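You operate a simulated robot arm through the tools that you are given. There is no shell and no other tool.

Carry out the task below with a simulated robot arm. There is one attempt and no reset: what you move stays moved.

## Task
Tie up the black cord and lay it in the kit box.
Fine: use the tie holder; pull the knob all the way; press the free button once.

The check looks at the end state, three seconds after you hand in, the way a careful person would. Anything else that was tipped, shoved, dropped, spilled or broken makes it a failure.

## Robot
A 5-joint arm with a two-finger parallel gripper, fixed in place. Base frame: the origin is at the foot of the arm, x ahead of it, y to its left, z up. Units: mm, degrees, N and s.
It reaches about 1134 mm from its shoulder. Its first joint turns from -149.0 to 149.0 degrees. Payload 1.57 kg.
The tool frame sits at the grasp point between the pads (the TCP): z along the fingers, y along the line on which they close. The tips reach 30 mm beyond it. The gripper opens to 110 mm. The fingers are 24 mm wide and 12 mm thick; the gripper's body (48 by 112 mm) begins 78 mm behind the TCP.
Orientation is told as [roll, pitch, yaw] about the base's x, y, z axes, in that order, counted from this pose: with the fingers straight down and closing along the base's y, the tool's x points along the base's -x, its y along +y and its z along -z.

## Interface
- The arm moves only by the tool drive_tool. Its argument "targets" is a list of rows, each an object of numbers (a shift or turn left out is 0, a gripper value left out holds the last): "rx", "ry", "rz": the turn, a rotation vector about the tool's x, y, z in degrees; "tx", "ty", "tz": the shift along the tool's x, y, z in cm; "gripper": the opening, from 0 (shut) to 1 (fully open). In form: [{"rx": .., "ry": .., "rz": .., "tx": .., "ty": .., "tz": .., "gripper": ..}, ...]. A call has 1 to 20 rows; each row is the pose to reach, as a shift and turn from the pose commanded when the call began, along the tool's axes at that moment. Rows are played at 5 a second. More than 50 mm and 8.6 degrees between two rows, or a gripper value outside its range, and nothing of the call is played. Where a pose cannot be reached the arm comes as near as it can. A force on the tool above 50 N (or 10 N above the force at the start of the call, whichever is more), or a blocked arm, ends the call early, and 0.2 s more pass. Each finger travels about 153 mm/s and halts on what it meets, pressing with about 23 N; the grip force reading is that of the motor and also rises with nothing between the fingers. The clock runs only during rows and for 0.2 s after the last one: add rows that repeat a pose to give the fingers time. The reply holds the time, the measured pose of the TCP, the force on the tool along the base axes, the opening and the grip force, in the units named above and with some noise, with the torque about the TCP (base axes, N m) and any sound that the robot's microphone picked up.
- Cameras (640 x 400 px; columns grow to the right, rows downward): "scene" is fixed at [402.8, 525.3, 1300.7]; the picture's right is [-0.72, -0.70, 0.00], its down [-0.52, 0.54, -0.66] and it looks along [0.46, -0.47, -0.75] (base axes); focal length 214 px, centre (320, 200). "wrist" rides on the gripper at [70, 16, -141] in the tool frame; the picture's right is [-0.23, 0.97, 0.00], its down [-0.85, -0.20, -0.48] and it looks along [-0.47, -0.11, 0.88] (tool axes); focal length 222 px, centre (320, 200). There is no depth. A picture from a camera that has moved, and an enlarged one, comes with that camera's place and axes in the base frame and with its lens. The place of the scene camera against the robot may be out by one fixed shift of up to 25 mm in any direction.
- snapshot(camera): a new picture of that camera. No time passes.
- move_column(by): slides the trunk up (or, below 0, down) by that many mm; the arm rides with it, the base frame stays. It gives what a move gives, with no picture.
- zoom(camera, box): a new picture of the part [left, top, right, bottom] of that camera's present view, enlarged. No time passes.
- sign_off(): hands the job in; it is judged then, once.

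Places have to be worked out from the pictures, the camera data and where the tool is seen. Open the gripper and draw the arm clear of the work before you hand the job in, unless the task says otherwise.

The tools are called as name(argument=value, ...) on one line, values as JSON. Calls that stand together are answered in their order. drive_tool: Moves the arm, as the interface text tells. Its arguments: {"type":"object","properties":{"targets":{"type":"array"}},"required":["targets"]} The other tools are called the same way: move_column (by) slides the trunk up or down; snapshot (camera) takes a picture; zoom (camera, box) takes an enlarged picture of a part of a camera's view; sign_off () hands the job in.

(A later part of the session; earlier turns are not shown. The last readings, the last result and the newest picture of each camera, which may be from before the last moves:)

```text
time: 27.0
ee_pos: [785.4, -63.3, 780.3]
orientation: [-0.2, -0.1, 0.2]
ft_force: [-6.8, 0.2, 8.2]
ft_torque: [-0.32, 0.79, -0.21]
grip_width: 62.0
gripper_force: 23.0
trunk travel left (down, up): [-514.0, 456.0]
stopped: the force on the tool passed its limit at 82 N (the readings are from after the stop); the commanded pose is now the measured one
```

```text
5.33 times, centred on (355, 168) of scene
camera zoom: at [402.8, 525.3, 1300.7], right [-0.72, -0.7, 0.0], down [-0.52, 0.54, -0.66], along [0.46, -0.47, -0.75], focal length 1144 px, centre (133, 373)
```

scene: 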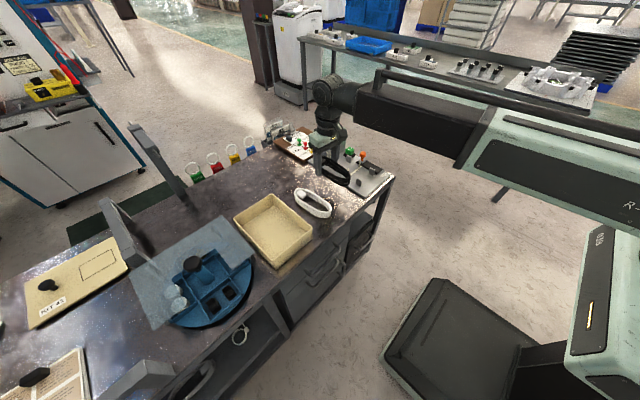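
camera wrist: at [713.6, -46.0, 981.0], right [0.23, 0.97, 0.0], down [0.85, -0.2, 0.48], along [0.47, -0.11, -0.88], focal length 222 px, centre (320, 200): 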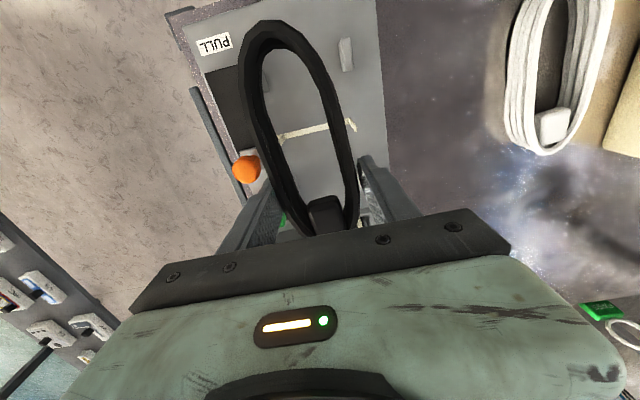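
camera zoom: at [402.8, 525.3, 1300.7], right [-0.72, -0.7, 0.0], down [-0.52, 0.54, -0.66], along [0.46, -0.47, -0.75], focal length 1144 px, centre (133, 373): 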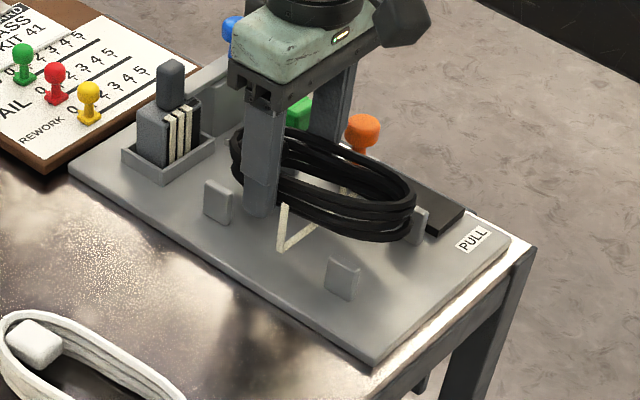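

Contact came at TCP z≈780, and the torque points to roughly (690, −103), which is the front-left post. I look at that end from the wrist before doing anything.

zoom(camera="wrist", box=[180, 0, 420, 150])

zoom(camera="scene", box=[340, 145, 395, 190])

```text
2.67 times, centred on (300, 75) of wrist
camera zoom: at [715.2, -46.1, 923.1], right [0.23, 0.97, 0.0], down [0.85, -0.2, 0.48], along [0.47, -0.11, -0.88], focal length 592 px, centre (373, 533)
```

zoom: 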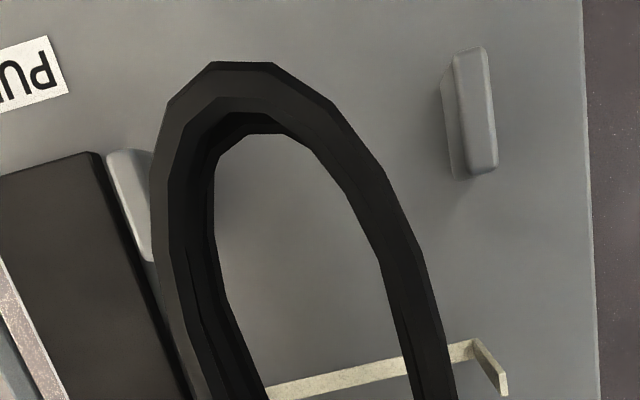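

```text
8.89 times, centred on (368, 168) of scene
camera zoom: at [402.8, 525.3, 1300.7], right [-0.72, -0.7, 0.0], down [-0.52, 0.54, -0.66], along [0.46, -0.47, -0.75], focal length 1906 px, centre (-102, 489)
```

zoom: 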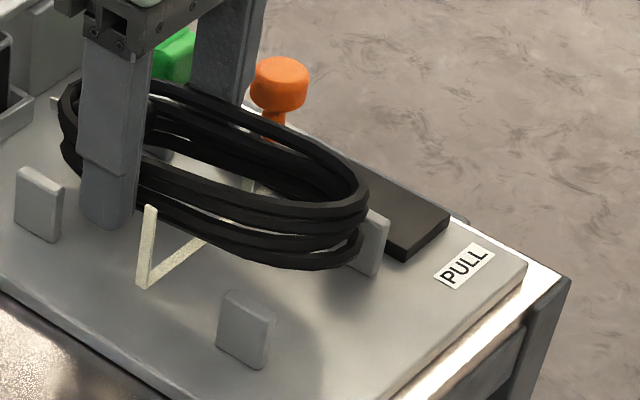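

The coil's near end leans left and touched the front-left post. I back up, then yaw about −4.7° so the coil lines up with the channel.

move_column(by=30)

drive_tool(targets=[{"rx": -0.1, "ry": 0.1, "rz": 2.4, "ty": 0.1}, {"rx": -0.2, "ry": 0.1, "rz": 4.7, "ty": 0.2}, {"rx": -0.2, "ry": 0.1, "rz": 4.7, "ty": 0.2}])

snapshot(camera="wrist")

zoom(camera="wrist", box=[180, 0, 420, 150])

zoom(camera="scene", box=[330, 135, 395, 190])

```text
time: 27.7
ee_pos: [787.1, -62.1, 810.8]
orientation: [-0.2, -0.2, 0.2]
ft_force: [0.3, 0.1, -1.2]
ft_torque: [-0.01, -0.03, 0.0]
grip_width: 61.8
gripper_force: 22.7
trunk travel left (down, up): [-544.0, 426.0]
```

```text
time: 28.5
ee_pos: [787.8, -60.4, 809.8]
orientation: [0.0, 0.0, -4.7]
ft_force: [-0.7, -0.7, -1.6]
ft_torque: [-0.02, -0.05, 0.01]
grip_width: 61.7
gripper_force: 23.3
trunk travel left (down, up): [-544.0, 426.0]
```

```text
taken
camera wrist: at [718.5, -39.0, 952.4], right [0.3, 0.95, 0.0], down [0.84, -0.27, 0.48], along [0.46, -0.15, -0.88], focal length 222 px, centre (320, 200)
```

wrist: 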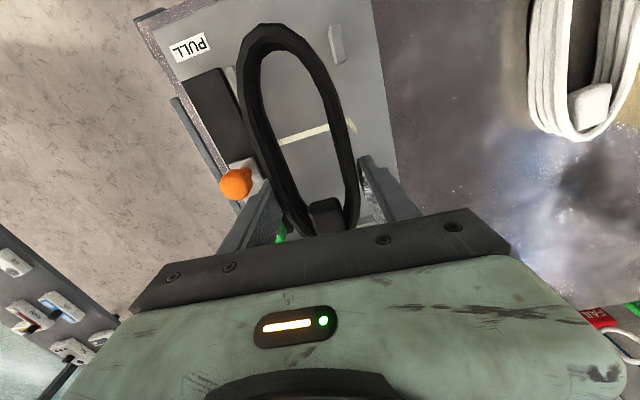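

```text
2.67 times, centred on (300, 75) of wrist
camera zoom: at [718.5, -39.0, 952.4], right [0.3, 0.95, 0.0], down [0.84, -0.27, 0.48], along [0.46, -0.15, -0.88], focal length 592 px, centre (373, 533)
```

zoom: 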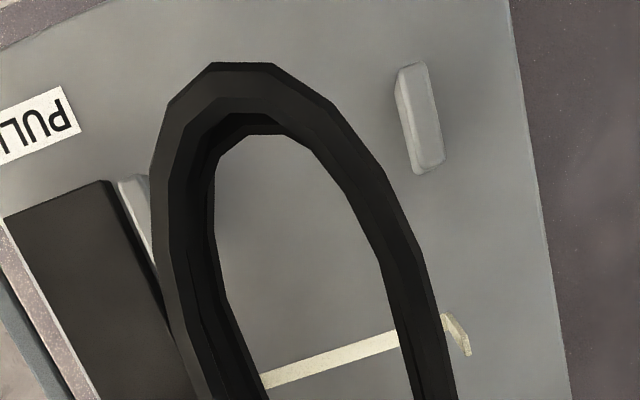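

```text
7.27 times, centred on (362, 162) of scene
camera zoom: at [402.8, 525.3, 1300.7], right [-0.72, -0.7, 0.0], down [-0.52, 0.54, -0.66], along [0.46, -0.47, -0.75], focal length 1560 px, centre (11, 473)
```

zoom: 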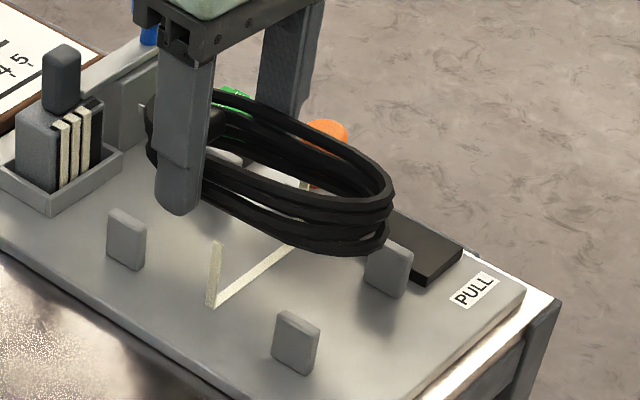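

The coil now spans roughly y −85 to −38 near the front posts, which is well centred. I shift 1.5 mm back toward the robot for balanced finger clearance, then lower again in steps.

drive_tool(targets=[{"tx": 0.15}, {"tx": 0.15}])

move_column(by=-28)

zoom(camera="wrist", box=[180, 0, 420, 150])

zoom(camera="wrist", box=[220, 80, 412, 240])

zoom(camera="scene", box=[330, 135, 395, 190])

```text
time: 29.1
ee_pos: [785.7, -59.5, 811.2]
orientation: [0.0, -0.1, -4.6]
ft_force: [-0.4, -0.6, -2.1]
ft_torque: [0.01, -0.01, -0.02]
grip_width: 61.6
gripper_force: 23.0
trunk travel left (down, up): [-544.0, 426.0]
```

```text
time: 29.9
ee_pos: [784.9, -60.5, 782.5]
orientation: [-0.1, -0.1, -4.6]
ft_force: [1.0, 0.0, -2.2]
ft_torque: [0.0, -0.01, -0.02]
grip_width: 61.7
gripper_force: 23.1
trunk travel left (down, up): [-516.0, 454.0]
```

```text
2.67 times, centred on (300, 75) of wrist
camera zoom: at [717.0, -39.0, 924.4], right [0.3, 0.95, 0.0], down [0.84, -0.27, 0.48], along [0.46, -0.15, -0.88], focal length 592 px, centre (373, 533)
```

zoom: 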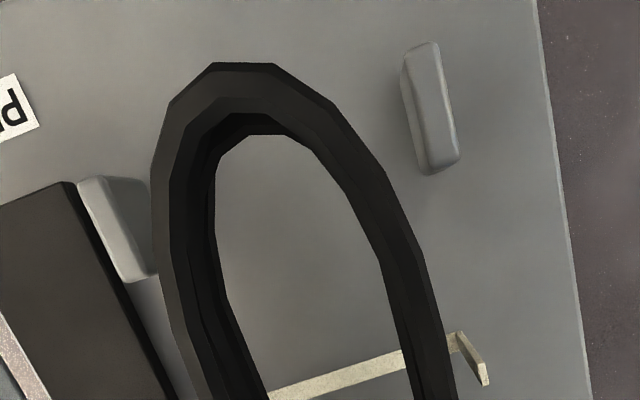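

```text
2.50 times, centred on (316, 160) of wrist
camera zoom: at [717.0, -39.0, 924.4], right [0.3, 0.95, 0.0], down [0.84, -0.27, 0.48], along [0.46, -0.15, -0.88], focal length 555 px, centre (330, 300)
```

zoom: 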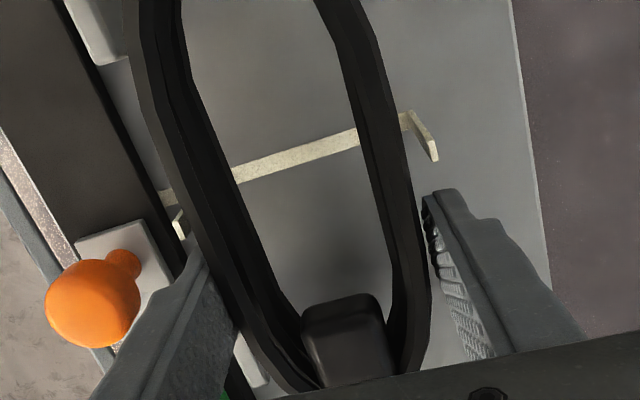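

```text
7.27 times, centred on (362, 162) of scene
camera zoom: at [402.8, 525.3, 1300.7], right [-0.72, -0.7, 0.0], down [-0.52, 0.54, -0.66], along [0.46, -0.47, -0.75], focal length 1560 px, centre (11, 473)
```

zoom: 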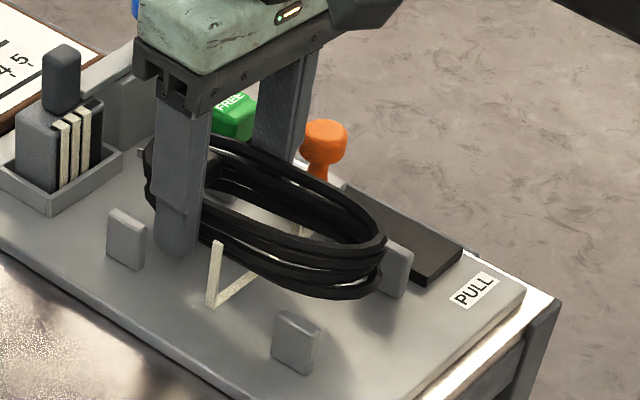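

The coil now passes inside the front-left post without contact. The gap to the left tie upright looks smaller than on the right, so I shift 2 mm in +y and continue down.

drive_tool(targets=[{"ty": 0.2}, {"ty": 0.2}])

move_column(by=-14)

zoom(camera="wrist", box=[180, 0, 420, 150])

zoom(camera="wrist", box=[220, 80, 412, 240])

zoom(camera="scene", box=[330, 135, 395, 190])

```text
time: 30.5
ee_pos: [784.8, -58.0, 782.7]
orientation: [0.0, -0.1, -4.4]
ft_force: [0.3, -1.0, -1.7]
ft_torque: [0.0, -0.05, -0.01]
grip_width: 61.1
gripper_force: 23.0
trunk travel left (down, up): [-516.0, 454.0]
```

```text
time: 31.1
ee_pos: [785.9, -58.5, 768.1]
orientation: [0.0, 0.0, -4.5]
ft_force: [-1.1, 0.8, -2.2]
ft_torque: [-0.01, 0.01, 0.03]
grip_width: 61.4
gripper_force: 23.2
trunk travel left (down, up): [-502.0, 468.0]
```

```text
2.67 times, centred on (300, 75) of wrist
camera zoom: at [717.4, -37.0, 910.4], right [0.3, 0.95, 0.0], down [0.84, -0.27, 0.48], along [0.46, -0.15, -0.88], focal length 592 px, centre (373, 533)
```

zoom: 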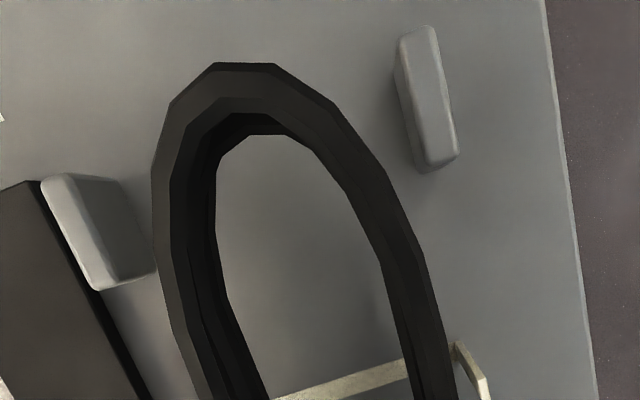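

```text
2.50 times, centred on (316, 160) of wrist
camera zoom: at [717.4, -37.0, 910.4], right [0.3, 0.95, 0.0], down [0.84, -0.27, 0.48], along [0.46, -0.15, -0.88], focal length 555 px, centre (330, 300)
```

zoom: 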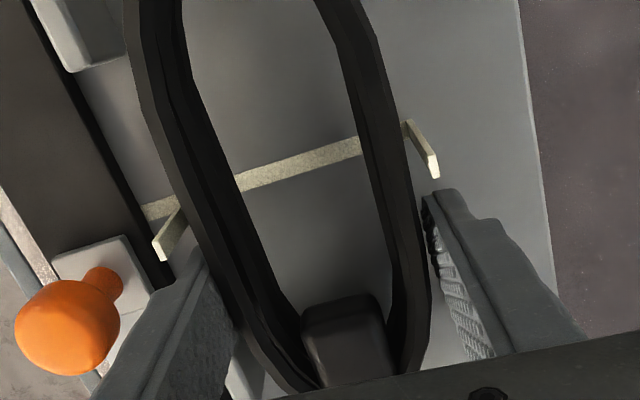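

```text
7.27 times, centred on (362, 162) of scene
camera zoom: at [402.8, 525.3, 1300.7], right [-0.72, -0.7, 0.0], down [-0.52, 0.54, -0.66], along [0.46, -0.47, -0.75], focal length 1560 px, centre (11, 473)
```

zoom: 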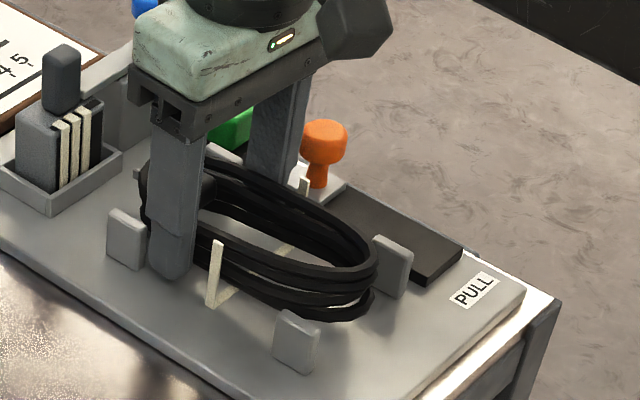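

The coil sits between all four posts and inside the tie uprights, about 9 mm above the plate. I lower 7 mm more, then release with a small opening.

move_column(by=-7)

zoom(camera="wrist", box=[220, 80, 412, 240])

```text
time: 31.6
ee_pos: [784.7, -59.2, 762.2]
orientation: [0.0, -0.1, -4.5]
ft_force: [-3.8, 2.6, 11.2]
ft_torque: [0.4, -0.52, 0.55]
grip_width: 61.6
gripper_force: 22.2
trunk travel left (down, up): [-495.0, 475.0]
```

```text
2.50 times, centred on (316, 160) of wrist
camera zoom: at [716.1, -36.7, 904.6], right [0.3, 0.95, 0.0], down [0.84, -0.27, 0.48], along [0.46, -0.14, -0.88], focal length 555 px, centre (330, 300)
```

zoom: 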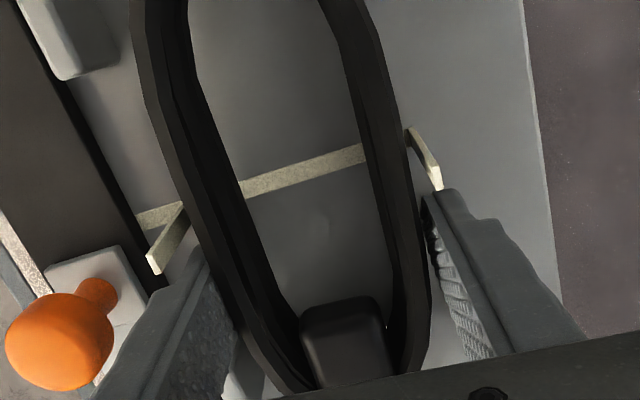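

A light contact of 11 N, apparently at the coil's rear end on the plate, as if it's slightly pitched in the grip. I check the scene view before releasing.

zoom(camera="scene", box=[330, 135, 395, 190])

```text
7.27 times, centred on (362, 162) of scene
camera zoom: at [402.8, 525.3, 1300.7], right [-0.72, -0.7, 0.0], down [-0.52, 0.54, -0.66], along [0.46, -0.47, -0.75], focal length 1560 px, centre (11, 473)
```

zoom: 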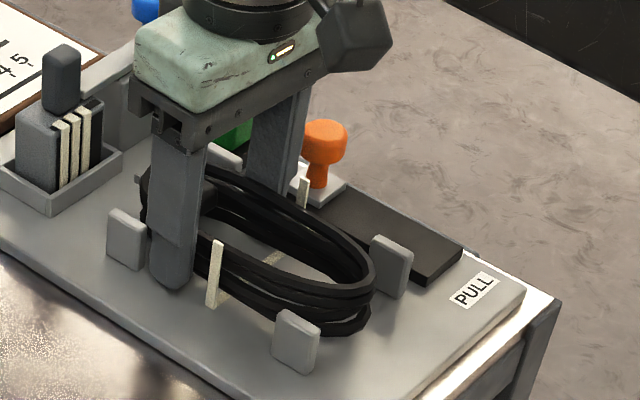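

The coil is nested between the posts. I open a few mm to set it down.

drive_tool(targets=[{"gripper": 0.58}, {"gripper": 0.6}, {"gripper": 0.62}, {"gripper": 0.62}, {"gripper": 0.62}])

zoom(camera="wrist", box=[180, 0, 420, 150])

zoom(camera="wrist", box=[220, 80, 412, 240])

zoom(camera="scene", box=[330, 135, 395, 190])

```text
time: 32.9
ee_pos: [785.3, -57.8, 760.6]
orientation: [0.0, -0.2, -4.5]
ft_force: [-0.1, 0.1, -0.5]
ft_torque: [-0.01, -0.02, 0.02]
grip_width: 68.0
gripper_force: 0.1
trunk travel left (down, up): [-495.0, 475.0]
```

```text
2.67 times, centred on (300, 75) of wrist
camera zoom: at [717.3, -37.0, 903.5], right [0.3, 0.95, 0.0], down [0.84, -0.27, 0.48], along [0.46, -0.15, -0.88], focal length 592 px, centre (373, 533)
```

zoom: 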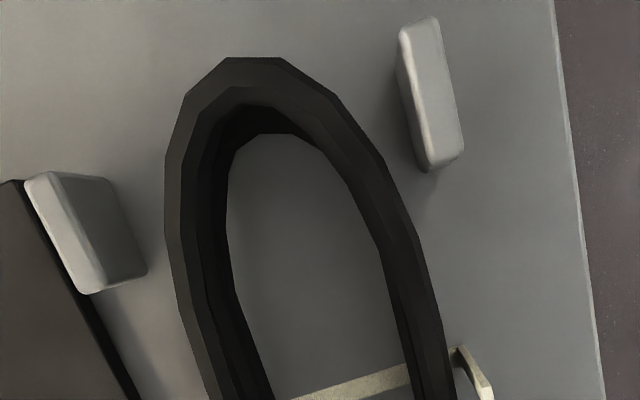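

```text
2.50 times, centred on (316, 160) of wrist
camera zoom: at [717.3, -37.0, 903.5], right [0.3, 0.95, 0.0], down [0.84, -0.27, 0.48], along [0.46, -0.15, -0.88], focal length 555 px, centre (330, 300)
```

zoom: 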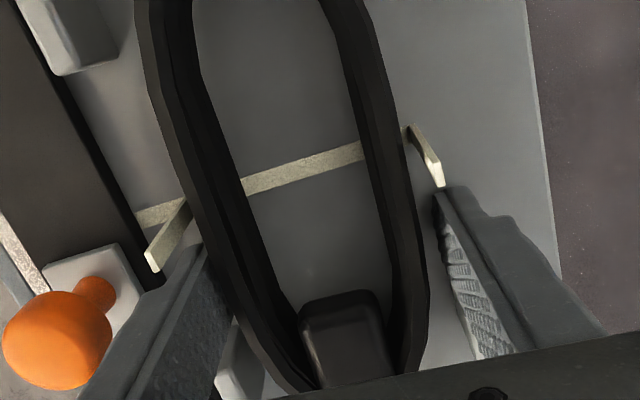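

```text
7.27 times, centred on (362, 162) of scene
camera zoom: at [402.8, 525.3, 1300.7], right [-0.72, -0.7, 0.0], down [-0.52, 0.54, -0.66], along [0.46, -0.47, -0.75], focal length 1560 px, centre (11, 473)
```

zoom: 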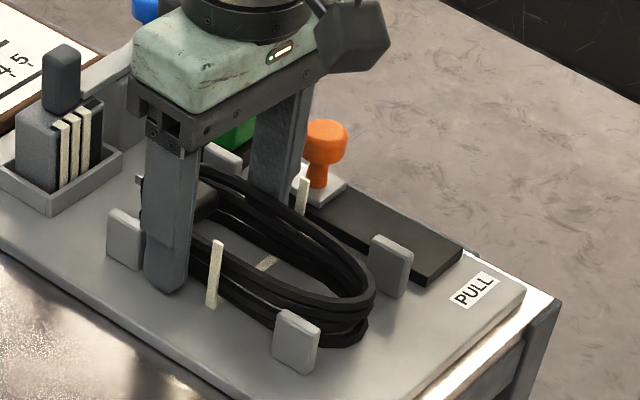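

The coil is set down centred in the holder. I raise straight up.

move_column(by=30)

move_column(by=70)

snapshot(camera="wrist")

zoom(camera="wrist", box=[180, 0, 420, 150])

zoom(camera="scene", box=[330, 135, 395, 190])

```text
time: 33.6
ee_pos: [785.8, -57.4, 792.2]
orientation: [-0.1, -0.1, -4.4]
ft_force: [1.0, 0.2, -0.6]
ft_torque: [0.02, -0.01, 0.0]
grip_width: 68.4
gripper_force: 0.0
trunk travel left (down, up): [-525.0, 445.0]
```

```text
time: 34.7
ee_pos: [785.5, -57.6, 861.2]
orientation: [0.0, -0.1, -4.5]
ft_force: [0.2, -0.1, 0.1]
ft_torque: [0.02, -0.02, 0.02]
grip_width: 68.3
gripper_force: 0.1
trunk travel left (down, up): [-595.0, 375.0]
```

```text
taken
camera wrist: at [717.3, -37.0, 1003.5], right [0.3, 0.95, 0.0], down [0.84, -0.27, 0.48], along [0.46, -0.15, -0.88], focal length 222 px, centre (320, 200)
```

wrist: 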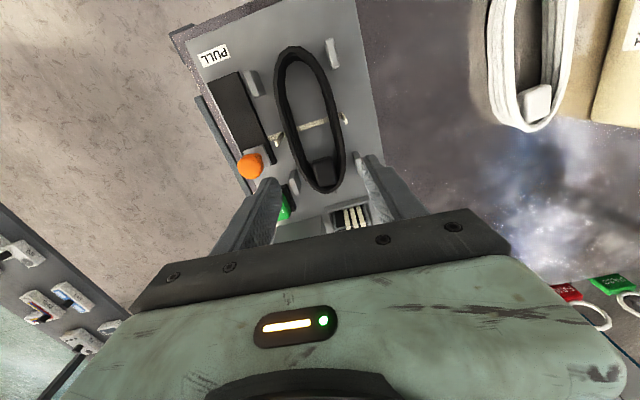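

```text
2.67 times, centred on (300, 75) of wrist
camera zoom: at [717.3, -37.0, 1003.5], right [0.3, 0.95, 0.0], down [0.84, -0.27, 0.48], along [0.46, -0.15, -0.88], focal length 592 px, centre (373, 533)
```

zoom: 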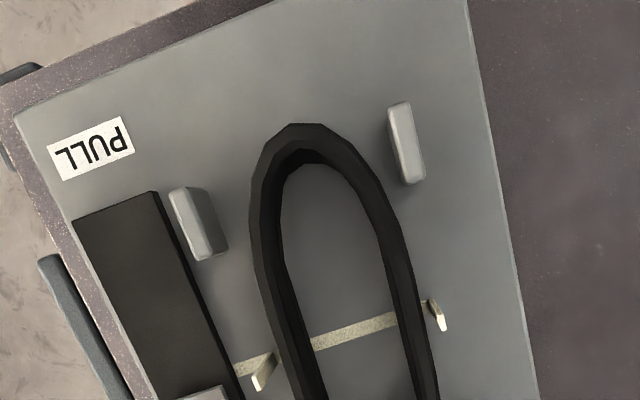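

```text
7.27 times, centred on (362, 162) of scene
camera zoom: at [402.8, 525.3, 1300.7], right [-0.72, -0.7, 0.0], down [-0.52, 0.54, -0.66], along [0.46, -0.47, -0.75], focal length 1560 px, centre (11, 473)
```

zoom: 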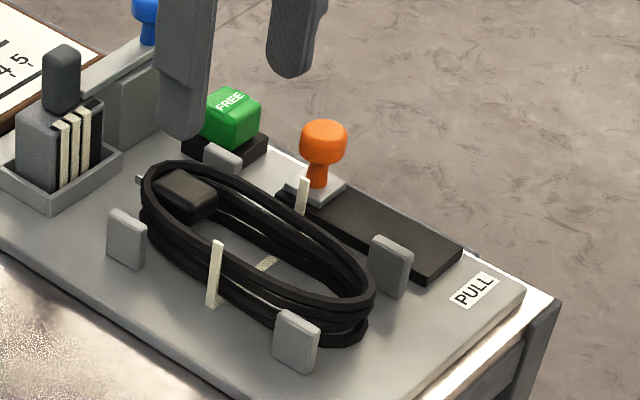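

The coil lies neatly in the holder with the tie crossing its middle. Next I turn the gripper so the fingers close along x and go above the orange knob, estimated at (774.5, −136, ball centre z≈770).

drive_tool(targets=[{"tx": 0.04, "ty": -0.7, "rz": 7.8, "gripper": 0.55}, {"tx": 0.08, "ty": -1.4, "rz": 15.6}, {"tx": 0.13, "ty": -2.1, "rz": 23.4}, {"tx": 0.17, "ty": -2.9, "rz": 31.2}, {"tx": 0.22, "ty": -3.6, "rz": 39}, {"tx": 0.26, "ty": -4.3, "rz": 46.8}, {"tx": 0.31, "ty": -5.0, "rz": 54.6}, {"tx": 0.35, "ty": -5.8, "rz": 62.4}, {"tx": 0.4, "ty": -6.5, "rz": 70.2}, {"tx": 0.44, "ty": -7.2, "rz": 78}, {"tx": 0.48, "ty": -7.9, "rz": 85.5}, {"tx": 0.48, "ty": -7.9, "rz": 85.5}])

snapshot(camera="wrist")

snapshot(camera="scene")

```text
time: 37.3
ee_pos: [772.6, -135.4, 862.3]
orientation: [0.1, 0.0, -90.2]
ft_force: [0.7, -1.1, -0.9]
ft_torque: [0.04, 0.01, 0.0]
grip_width: 60.3
gripper_force: 0.1
trunk travel left (down, up): [-595.0, 375.0]
```

```text
taken
camera wrist: at [790.2, -67.3, 1003.6], right [0.97, -0.23, 0.0], down [-0.2, -0.85, 0.48], along [-0.11, -0.47, -0.88], focal length 222 px, centre (320, 200)
```

wrist: 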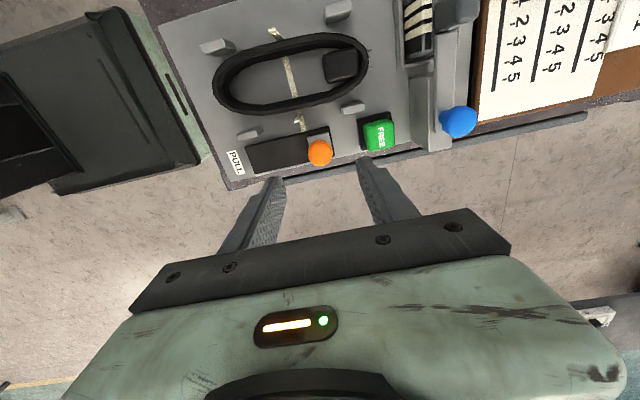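

```text
taken
```

scene: 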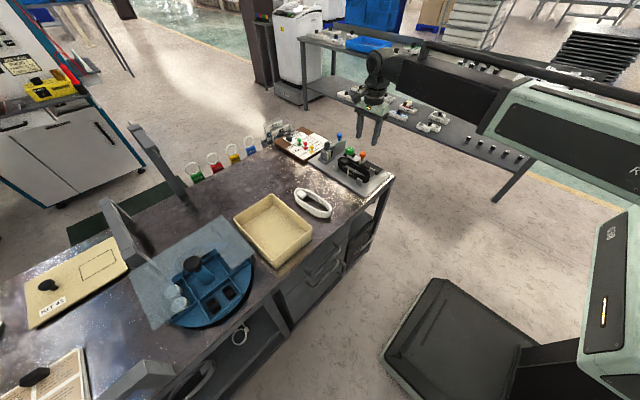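

This view confirms the knob at about (774, −135), directly below the TCP. I lower toward it in steps.

move_column(by=-60)

snapshot(camera="wrist")

zoom(camera="scene", box=[330, 135, 395, 190])

```text
time: 38.3
ee_pos: [774.3, -136.9, 801.2]
orientation: [0.0, -0.1, -90.0]
ft_force: [-0.4, -0.4, 0.3]
ft_torque: [0.0, -0.02, 0.0]
grip_width: 60.3
gripper_force: 0.0
trunk travel left (down, up): [-535.0, 435.0]
```

```text
taken
camera wrist: at [790.0, -67.1, 943.6], right [0.97, -0.23, 0.0], down [-0.2, -0.85, 0.48], along [-0.11, -0.47, -0.88], focal length 222 px, centre (320, 200)
```

wrist: 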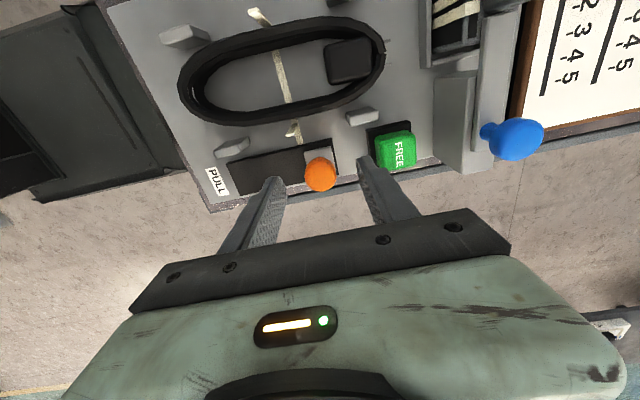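

```text
7.27 times, centred on (362, 162) of scene
camera zoom: at [402.8, 525.3, 1300.7], right [-0.72, -0.7, 0.0], down [-0.52, 0.54, -0.66], along [0.46, -0.47, -0.75], focal length 1560 px, centre (11, 473)
```

zoom: 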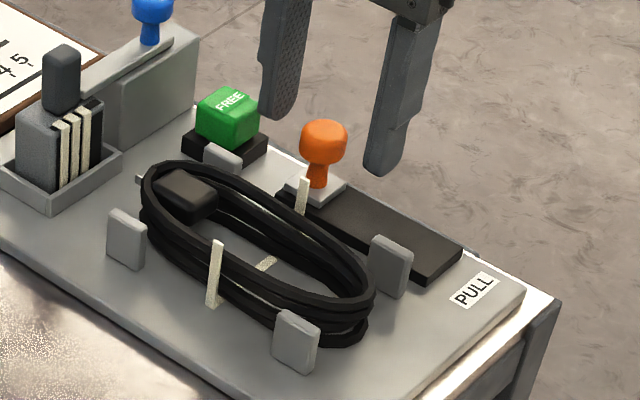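

I narrow the opening to about 46 mm for clearance from the green button, then lower the last 22 mm.

drive_tool(targets=[{"gripper": 0.42}, {"gripper": 0.42}])

move_column(by=-22)

snapshot(camera="wrist")

zoom(camera="scene", box=[330, 135, 395, 190])

```text
time: 38.9
ee_pos: [774.4, -136.8, 801.7]
orientation: [0.1, -0.1, -90.0]
ft_force: [-0.6, 0.7, -0.1]
ft_torque: [0.04, 0.0, -0.01]
grip_width: 46.2
gripper_force: 0.0
trunk travel left (down, up): [-535.0, 435.0]
```

```text
time: 39.6
ee_pos: [773.9, -135.9, 779.0]
orientation: [0.1, 0.1, -90.1]
ft_force: [0.8, -0.7, 0.4]
ft_torque: [0.02, 0.02, -0.02]
grip_width: 46.3
gripper_force: 0.1
trunk travel left (down, up): [-513.0, 457.0]
```

```text
taken
camera wrist: at [790.0, -67.1, 921.6], right [0.97, -0.23, 0.0], down [-0.2, -0.85, 0.48], along [-0.11, -0.47, -0.88], focal length 222 px, centre (320, 200)
```

wrist: 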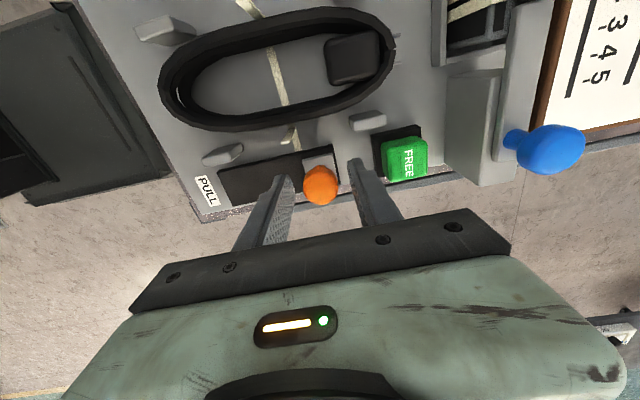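

```text
7.27 times, centred on (362, 162) of scene
camera zoom: at [402.8, 525.3, 1300.7], right [-0.72, -0.7, 0.0], down [-0.52, 0.54, -0.66], along [0.46, -0.47, -0.75], focal length 1560 px, centre (11, 473)
```

zoom: 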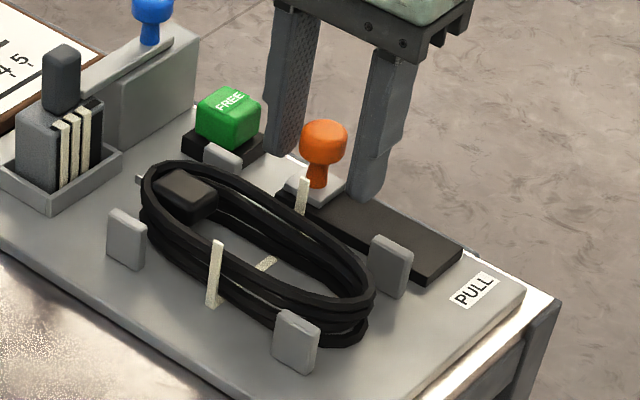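

The knob sits between the fingers. I close on it.

drive_tool(targets=[{"gripper": 0.32}, {"gripper": 0.25}, {"gripper": 0.18}, {"gripper": 0.18}])

```text
time: 40.6
ee_pos: [775.1, -137.0, 779.7]
orientation: [0.1, 0.0, -90.1]
ft_force: [0.8, 0.3, 0.3]
ft_torque: [-0.02, -0.01, 0.02]
grip_width: 24.6
gripper_force: 36.0
trunk travel left (down, up): [-513.0, 457.0]
```

The knob is gripped at 24.6 mm. I pull it along −x toward the PULL label, 50 mm first in small rows.

drive_tool(targets=[{"ty": -0.6}, {"ty": -1.2}, {"ty": -1.8}, {"ty": -2.4}, {"ty": -3.0}, {"ty": -3.6}, {"ty": -4.2}, {"ty": -4.8}, {"ty": -5.2}, {"ty": -5.2}])

snapshot(camera="wrist")

zoom(camera="scene", box=[330, 135, 395, 190])

```text
time: 42.8
ee_pos: [721.3, -137.3, 778.8]
orientation: [0.1, 0.1, -90.0]
ft_force: [2.3, -1.5, 2.5]
ft_torque: [-0.18, 0.01, 0.01]
grip_width: 24.6
gripper_force: 36.2
trunk travel left (down, up): [-513.0, 457.0]
```

```text
taken
camera wrist: at [737.9, -67.1, 921.6], right [0.97, -0.23, 0.0], down [-0.2, -0.85, 0.48], along [-0.11, -0.47, -0.88], focal length 222 px, centre (320, 200)
```

wrist: 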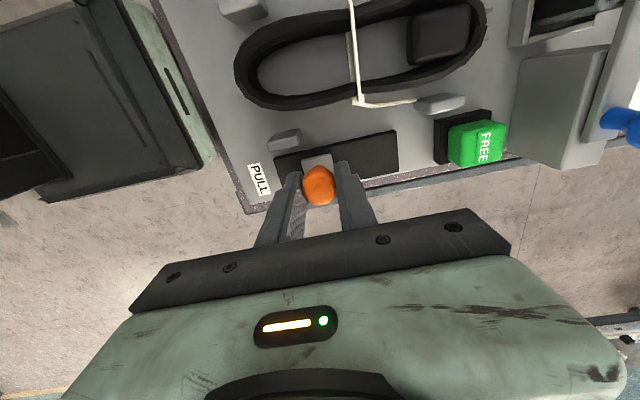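

```text
7.27 times, centred on (362, 162) of scene
camera zoom: at [402.8, 525.3, 1300.7], right [-0.72, -0.7, 0.0], down [-0.52, 0.54, -0.66], along [0.46, -0.47, -0.75], focal length 1560 px, centre (11, 473)
```

zoom: 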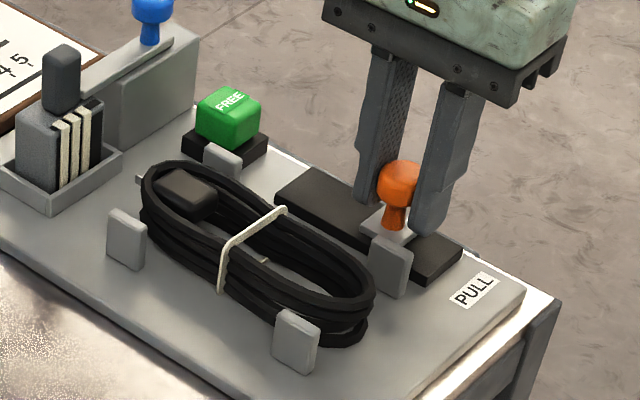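

The knob is moving and the tie is wrapping over the coil. I keep pulling until it stops against its end.

drive_tool(targets=[{"ty": -0.4}, {"ty": -0.8}, {"ty": -1.2}, {"ty": -1.6}, {"ty": -2.0}, {"ty": -2.4}, {"ty": -2.8}, {"ty": -3.2}])

snapshot(camera="wrist")

zoom(camera="scene", box=[330, 135, 395, 190])

```text
time: 43.6
ee_pos: [714.1, -136.1, 779.0]
orientation: [1.0, -0.1, -90.0]
ft_force: [14.7, -1.3, 7.9]
ft_torque: [0.28, -0.27, -0.02]
grip_width: 24.5
gripper_force: 36.6
trunk travel left (down, up): [-513.0, 457.0]
stopped in row 4: the force on the tool passed its limit at 54 N (the readings are from after the stop); the commanded pose is now the measured one
```

```text
taken
camera wrist: at [728.9, -66.9, 921.5], right [0.97, -0.23, 0.02], down [-0.21, -0.85, 0.48], along [-0.09, -0.47, -0.88], focal length 222 px, centre (320, 200)
```

wrist: 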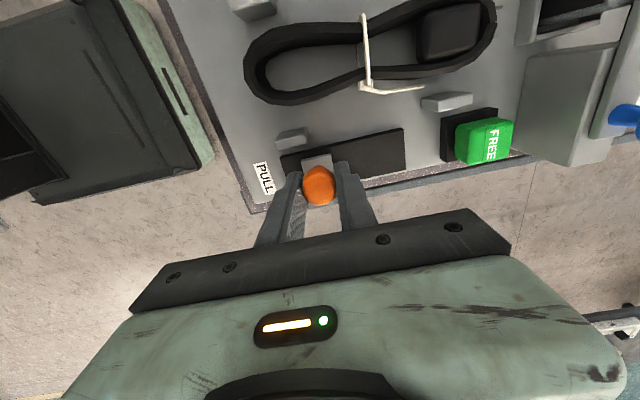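

```text
7.27 times, centred on (362, 162) of scene
camera zoom: at [402.8, 525.3, 1300.7], right [-0.72, -0.7, 0.0], down [-0.52, 0.54, -0.66], along [0.46, -0.47, -0.75], focal length 1560 px, centre (11, 473)
```

zoom: 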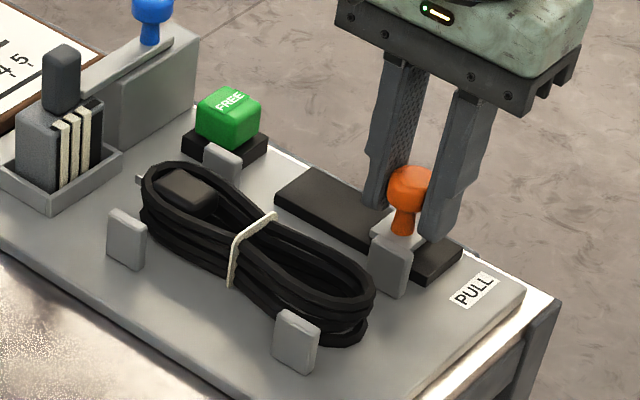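

The tie has cinched the coil's waist, but the knob seems to have a bit of slot left. I continue pulling in finer steps.

drive_tool(targets=[{"ty": -0.15}, {"ty": -0.3}, {"ty": -0.45}, {"ty": -0.6}, {"ty": -0.75}, {"ty": -0.9}, {"ty": -1.05}, {"ty": -1.2}, {"ty": -1.2}])

zoom(camera="wrist", box=[240, 110, 420, 220])

zoom(camera="scene", box=[330, 135, 395, 190])

```text
time: 44.4
ee_pos: [716.0, -136.0, 779.0]
orientation: [1.6, -0.2, -89.9]
ft_force: [14.3, -1.1, 7.1]
ft_torque: [0.22, -0.3, -0.04]
grip_width: 24.8
gripper_force: 36.2
trunk travel left (down, up): [-513.0, 457.0]
stopped in row 3: the force on the tool passed its limit at 52 N (the readings are from after the stop); the commanded pose is now the measured one
```

```text
3.56 times, centred on (330, 165) of wrist
camera zoom: at [727.3, -66.7, 921.4], right [0.97, -0.23, 0.03], down [-0.21, -0.85, 0.47], along [-0.08, -0.47, -0.88], focal length 790 px, centre (284, 324)
```

zoom: 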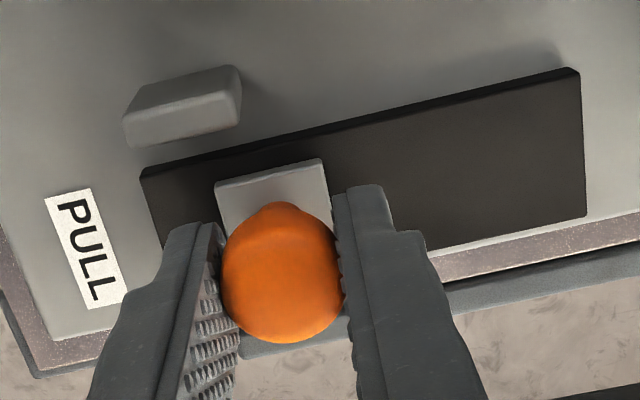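

```text
7.27 times, centred on (362, 162) of scene
camera zoom: at [402.8, 525.3, 1300.7], right [-0.72, -0.7, 0.0], down [-0.52, 0.54, -0.66], along [0.46, -0.47, -0.75], focal length 1560 px, centre (11, 473)
```

zoom: 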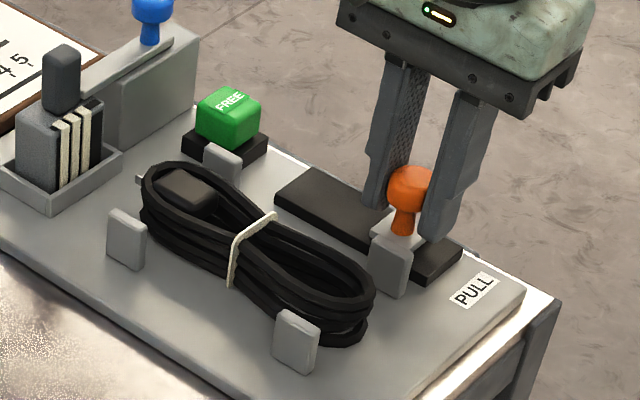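

The knob doesn't advance any further. It met a hard stop at x≈714, exactly 60 mm from its start at 774, and two pulls above 50 N didn't move it. I release it and check that it stays.

drive_tool(targets=[{"gripper": 0.25}, {"gripper": 0.33}, {"gripper": 0.4}, {"gripper": 0.4}])

zoom(camera="wrist", box=[240, 110, 420, 220])

zoom(camera="scene", box=[330, 135, 395, 190])

```text
time: 45.4
ee_pos: [714.0, -135.9, 778.5]
orientation: [1.4, -0.1, -90.0]
ft_force: [0.2, 0.1, 0.3]
ft_torque: [-0.03, -0.02, -0.01]
grip_width: 44.1
gripper_force: 0.1
trunk travel left (down, up): [-513.0, 457.0]
```

```text
3.56 times, centred on (330, 165) of wrist
camera zoom: at [726.1, -66.8, 921.9], right [0.97, -0.23, 0.02], down [-0.21, -0.85, 0.48], along [-0.09, -0.47, -0.88], focal length 790 px, centre (284, 324)
```

zoom: 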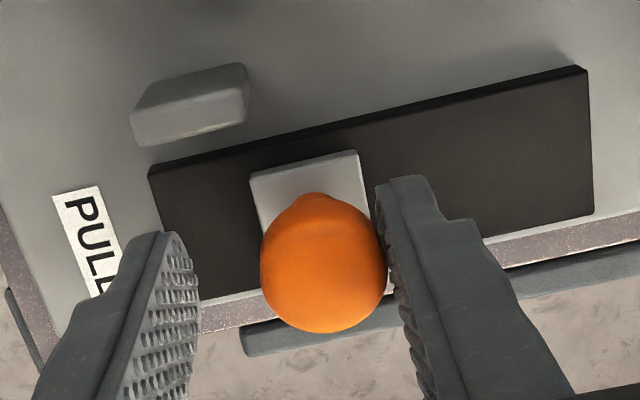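

```text
7.27 times, centred on (362, 162) of scene
camera zoom: at [402.8, 525.3, 1300.7], right [-0.72, -0.7, 0.0], down [-0.52, 0.54, -0.66], along [0.46, -0.47, -0.75], focal length 1560 px, centre (11, 473)
```

zoom: 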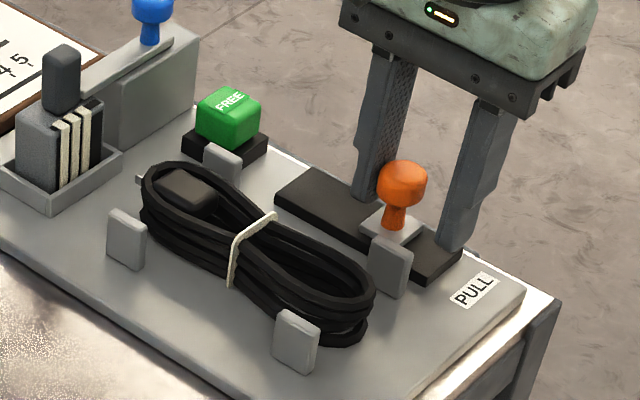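

The knob came back about 7 mm and rests near the rear finger, while the tie still looks cinched. I open further to see whether it springs back on its own.

drive_tool(targets=[{"gripper": 0.5}, {"gripper": 0.58}, {"gripper": 0.58}, {"gripper": 0.58}])

snapshot(camera="wrist")

zoom(camera="scene", box=[330, 135, 395, 190])

```text
time: 46.4
ee_pos: [714.3, -135.8, 779.8]
orientation: [1.4, -0.1, -90.1]
ft_force: [0.3, 0.9, -0.1]
ft_torque: [-0.02, -0.05, 0.02]
grip_width: 63.7
gripper_force: 0.0
trunk travel left (down, up): [-513.0, 457.0]
```

```text
taken
camera wrist: at [726.1, -66.8, 921.9], right [0.97, -0.23, 0.02], down [-0.21, -0.85, 0.48], along [-0.09, -0.47, -0.88], focal length 222 px, centre (320, 200)
```

wrist: 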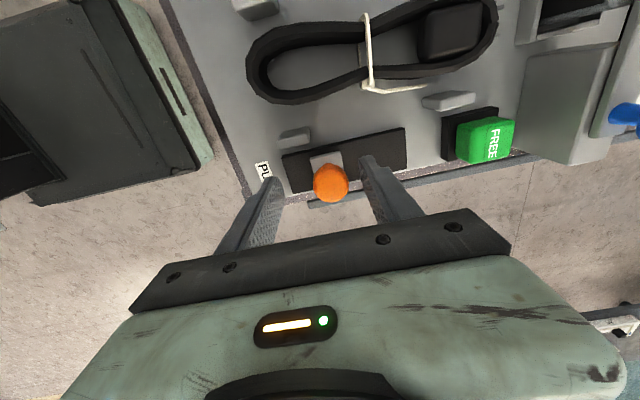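

```text
7.27 times, centred on (362, 162) of scene
camera zoom: at [402.8, 525.3, 1300.7], right [-0.72, -0.7, 0.0], down [-0.52, 0.54, -0.66], along [0.46, -0.47, -0.75], focal length 1560 px, centre (11, 473)
```

zoom: 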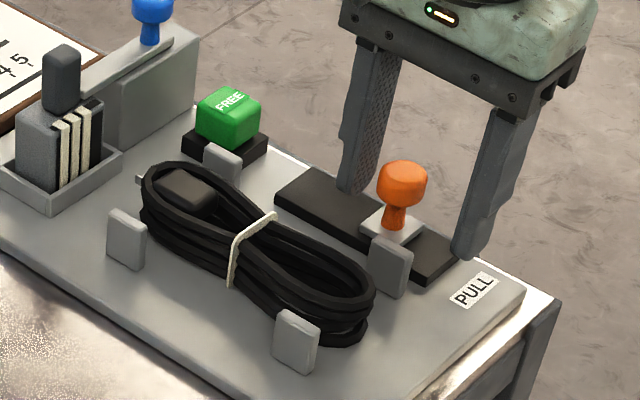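

The knob stays near x≈722. I look closely at the tie to judge whether it's fully cinched.

zoom(camera="scene", box=[345, 155, 375, 180])

zoom(camera="wrist", box=[230, 0, 510, 175])

```text
16.00 times, centred on (360, 168) of scene
camera zoom: at [402.8, 525.3, 1300.7], right [-0.72, -0.7, 0.0], down [-0.52, 0.54, -0.66], along [0.46, -0.47, -0.75], focal length 3432 px, centre (-320, 720)
```

zoom: 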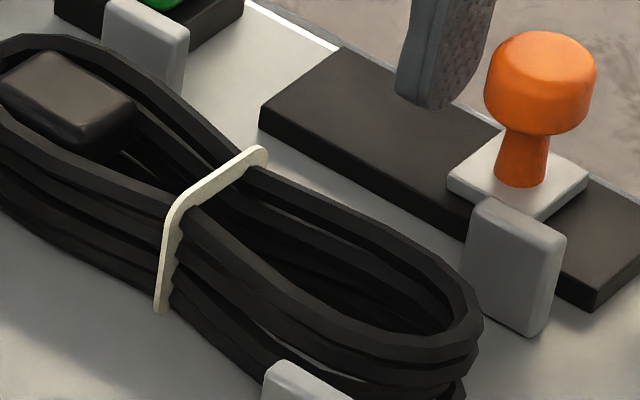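

```text
2.29 times, centred on (370, 88) of wrist
camera zoom: at [726.1, -66.8, 921.9], right [0.97, -0.23, 0.02], down [-0.21, -0.85, 0.48], along [-0.09, -0.47, -0.88], focal length 508 px, centre (206, 457)
```

zoom: 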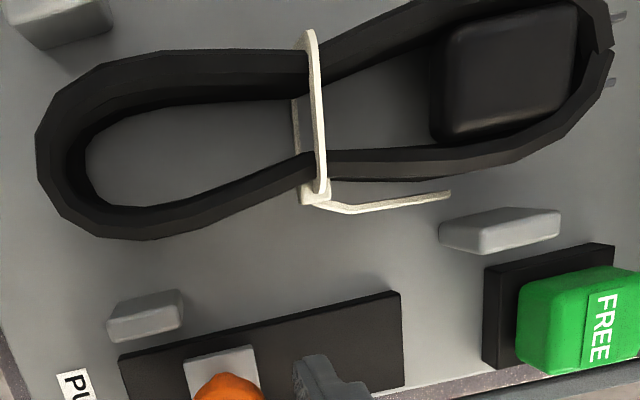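

The tie is snug, the coil's waist is pinched, and a tail is sticking out, so the pull is complete. I raise clear of the knob and level the tool before going to the FREE button.

move_column(by=70)

drive_tool(targets=[{"rx": 0.7}, {"rx": 1.4, "gripper": 0.3}, {"rx": 1.4, "gripper": 0.0}, {"rx": 1.4, "gripper": 0.0}])

snapshot(camera="wrist")

```text
time: 47.5
ee_pos: [713.2, -136.5, 850.2]
orientation: [1.4, -0.1, -90.0]
ft_force: [-0.2, 0.2, -0.5]
ft_torque: [-0.04, 0.01, -0.01]
grip_width: 63.5
gripper_force: 0.0
trunk travel left (down, up): [-583.0, 387.0]
```

```text
time: 48.5
ee_pos: [711.9, -137.2, 849.5]
orientation: [0.0, -0.2, -90.1]
ft_force: [-0.7, -0.3, 0.5]
ft_torque: [0.0, 0.02, 0.02]
grip_width: 0.0
gripper_force: 21.2
trunk travel left (down, up): [-583.0, 387.0]
```

```text
taken
camera wrist: at [729.5, -66.9, 991.5], right [0.97, -0.23, 0.0], down [-0.2, -0.85, 0.48], along [-0.11, -0.47, -0.88], focal length 222 px, centre (320, 200)
```

wrist: 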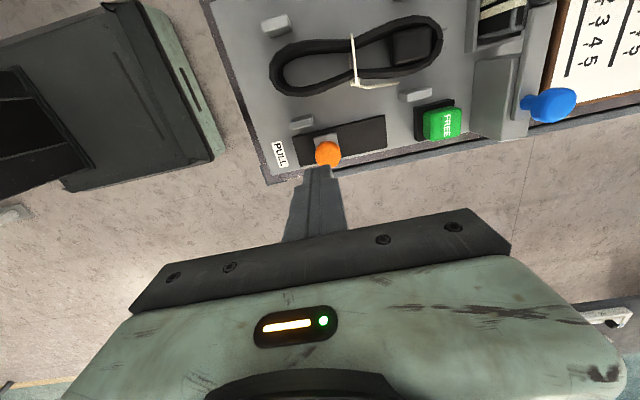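

The button computes to about (839.5, −134). I move above it with the fingers shut while spinning back to yaw 0, which keeps clear of the blue knob.

drive_tool(targets=[{"ty": 1.16, "rz": -8.2}, {"ty": 2.32, "rz": -16.4}, {"ty": 3.48, "rz": -24.5}, {"ty": 4.64, "rz": -32.7}, {"ty": 5.8, "rz": -40.9, "tx": 0.1}, {"ty": 6.95, "rz": -49.1, "tx": 0.1}, {"ty": 8.1, "rz": -57.3, "tx": 0.15}, {"ty": 9.3, "rz": -65.5, "tx": 0.2}, {"ty": 10.4, "rz": -73.6, "tx": 0.2}, {"ty": 11.6, "rz": -81.8, "tx": 0.25}, {"ty": 12.75, "rz": -90, "tx": 0.25}, {"ty": 12.75, "rz": -90, "tx": 0.25}])

snapshot(camera="wrist")

zoom(camera="scene", box=[320, 115, 400, 185])

```text
time: 51.0
ee_pos: [841.7, -134.3, 850.4]
orientation: [-0.1, 0.0, 0.1]
ft_force: [0.0, -0.3, -0.4]
ft_torque: [-0.01, 0.03, -0.03]
grip_width: 0.1
gripper_force: 21.6
trunk travel left (down, up): [-583.0, 387.0]
```

```text
taken
camera wrist: at [771.4, -117.9, 991.5], right [0.23, 0.97, 0.0], down [0.86, -0.2, 0.48], along [0.47, -0.11, -0.88], focal length 222 px, centre (320, 200)
```

wrist: 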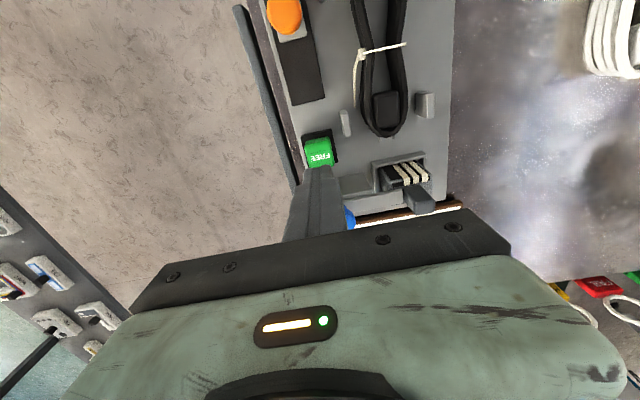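

```text
5.71 times, centred on (360, 150) of scene
camera zoom: at [402.8, 525.3, 1300.7], right [-0.72, -0.7, 0.0], down [-0.52, 0.54, -0.66], along [0.46, -0.47, -0.75], focal length 1226 px, centre (91, 486)
```

zoom: 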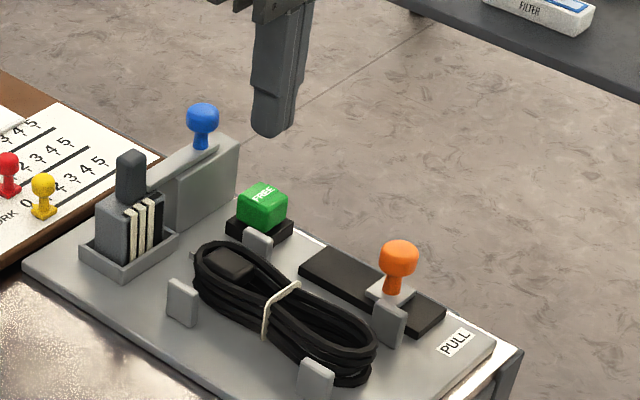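

The button is directly below within about 2 mm. I make a small correction and lower to just above it.

drive_tool(targets=[{"tx": 0.2, "ty": -0.1}, {"tx": 0.2, "ty": -0.1}])

move_column(by=-45)

zoom(camera="scene", box=[325, 130, 385, 180])

zoom(camera="wrist", box=[240, 80, 400, 220])

```text
time: 51.6
ee_pos: [838.4, -133.6, 848.6]
orientation: [-0.2, 0.0, 0.0]
ft_force: [0.3, -0.4, -0.7]
ft_torque: [-0.04, 0.02, 0.0]
grip_width: 0.0
gripper_force: 21.4
trunk travel left (down, up): [-583.0, 387.0]
```

```text
time: 52.5
ee_pos: [839.3, -134.4, 805.2]
orientation: [-0.1, 0.1, 0.0]
ft_force: [1.1, 0.2, -0.9]
ft_torque: [0.04, 0.01, -0.01]
grip_width: 0.1
gripper_force: 20.8
trunk travel left (down, up): [-538.0, 432.0]
```

```text
8.00 times, centred on (355, 155) of scene
camera zoom: at [402.8, 525.3, 1300.7], right [-0.72, -0.7, 0.0], down [-0.52, 0.54, -0.66], along [0.46, -0.47, -0.75], focal length 1716 px, centre (40, 560)
```

zoom: 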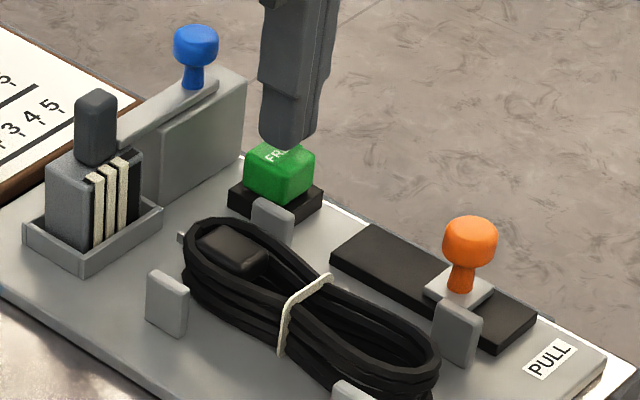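

```text
2.86 times, centred on (320, 150) of wrist
camera zoom: at [769.3, -118.4, 946.6], right [0.23, 0.97, 0.0], down [0.85, -0.2, 0.48], along [0.47, -0.11, -0.88], focal length 635 px, centre (320, 343)
```

zoom: 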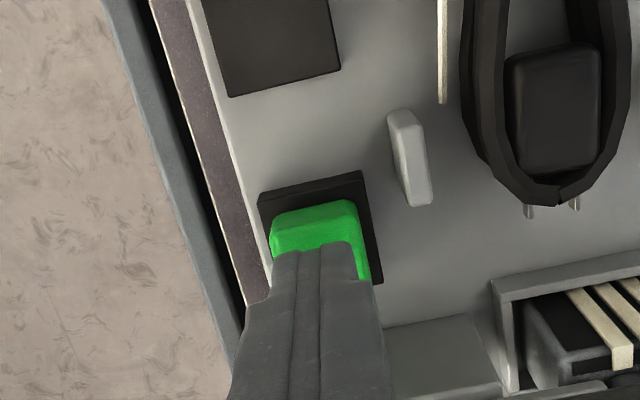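

The fingertips are just above the button. I press down in small steps, watching for force and a click.

move_column(by=-6)

```text
time: 53.1
ee_pos: [839.6, -134.5, 798.7]
orientation: [-0.1, 0.0, -0.1]
ft_force: [0.8, -0.8, -0.3]
ft_torque: [0.03, 0.01, -0.01]
grip_width: 0.2
gripper_force: 21.1
trunk travel left (down, up): [-532.0, 438.0]
```

Still free; I step down another 4 mm.

move_column(by=-4)

```text
time: 53.6
ee_pos: [838.5, -134.1, 794.2]
orientation: [-0.1, 0.1, 0.0]
ft_force: [-0.1, -0.6, 1.0]
ft_torque: [-0.03, 0.01, 0.01]
grip_width: 0.0
gripper_force: 21.1
trunk travel left (down, up): [-528.0, 442.0]
```

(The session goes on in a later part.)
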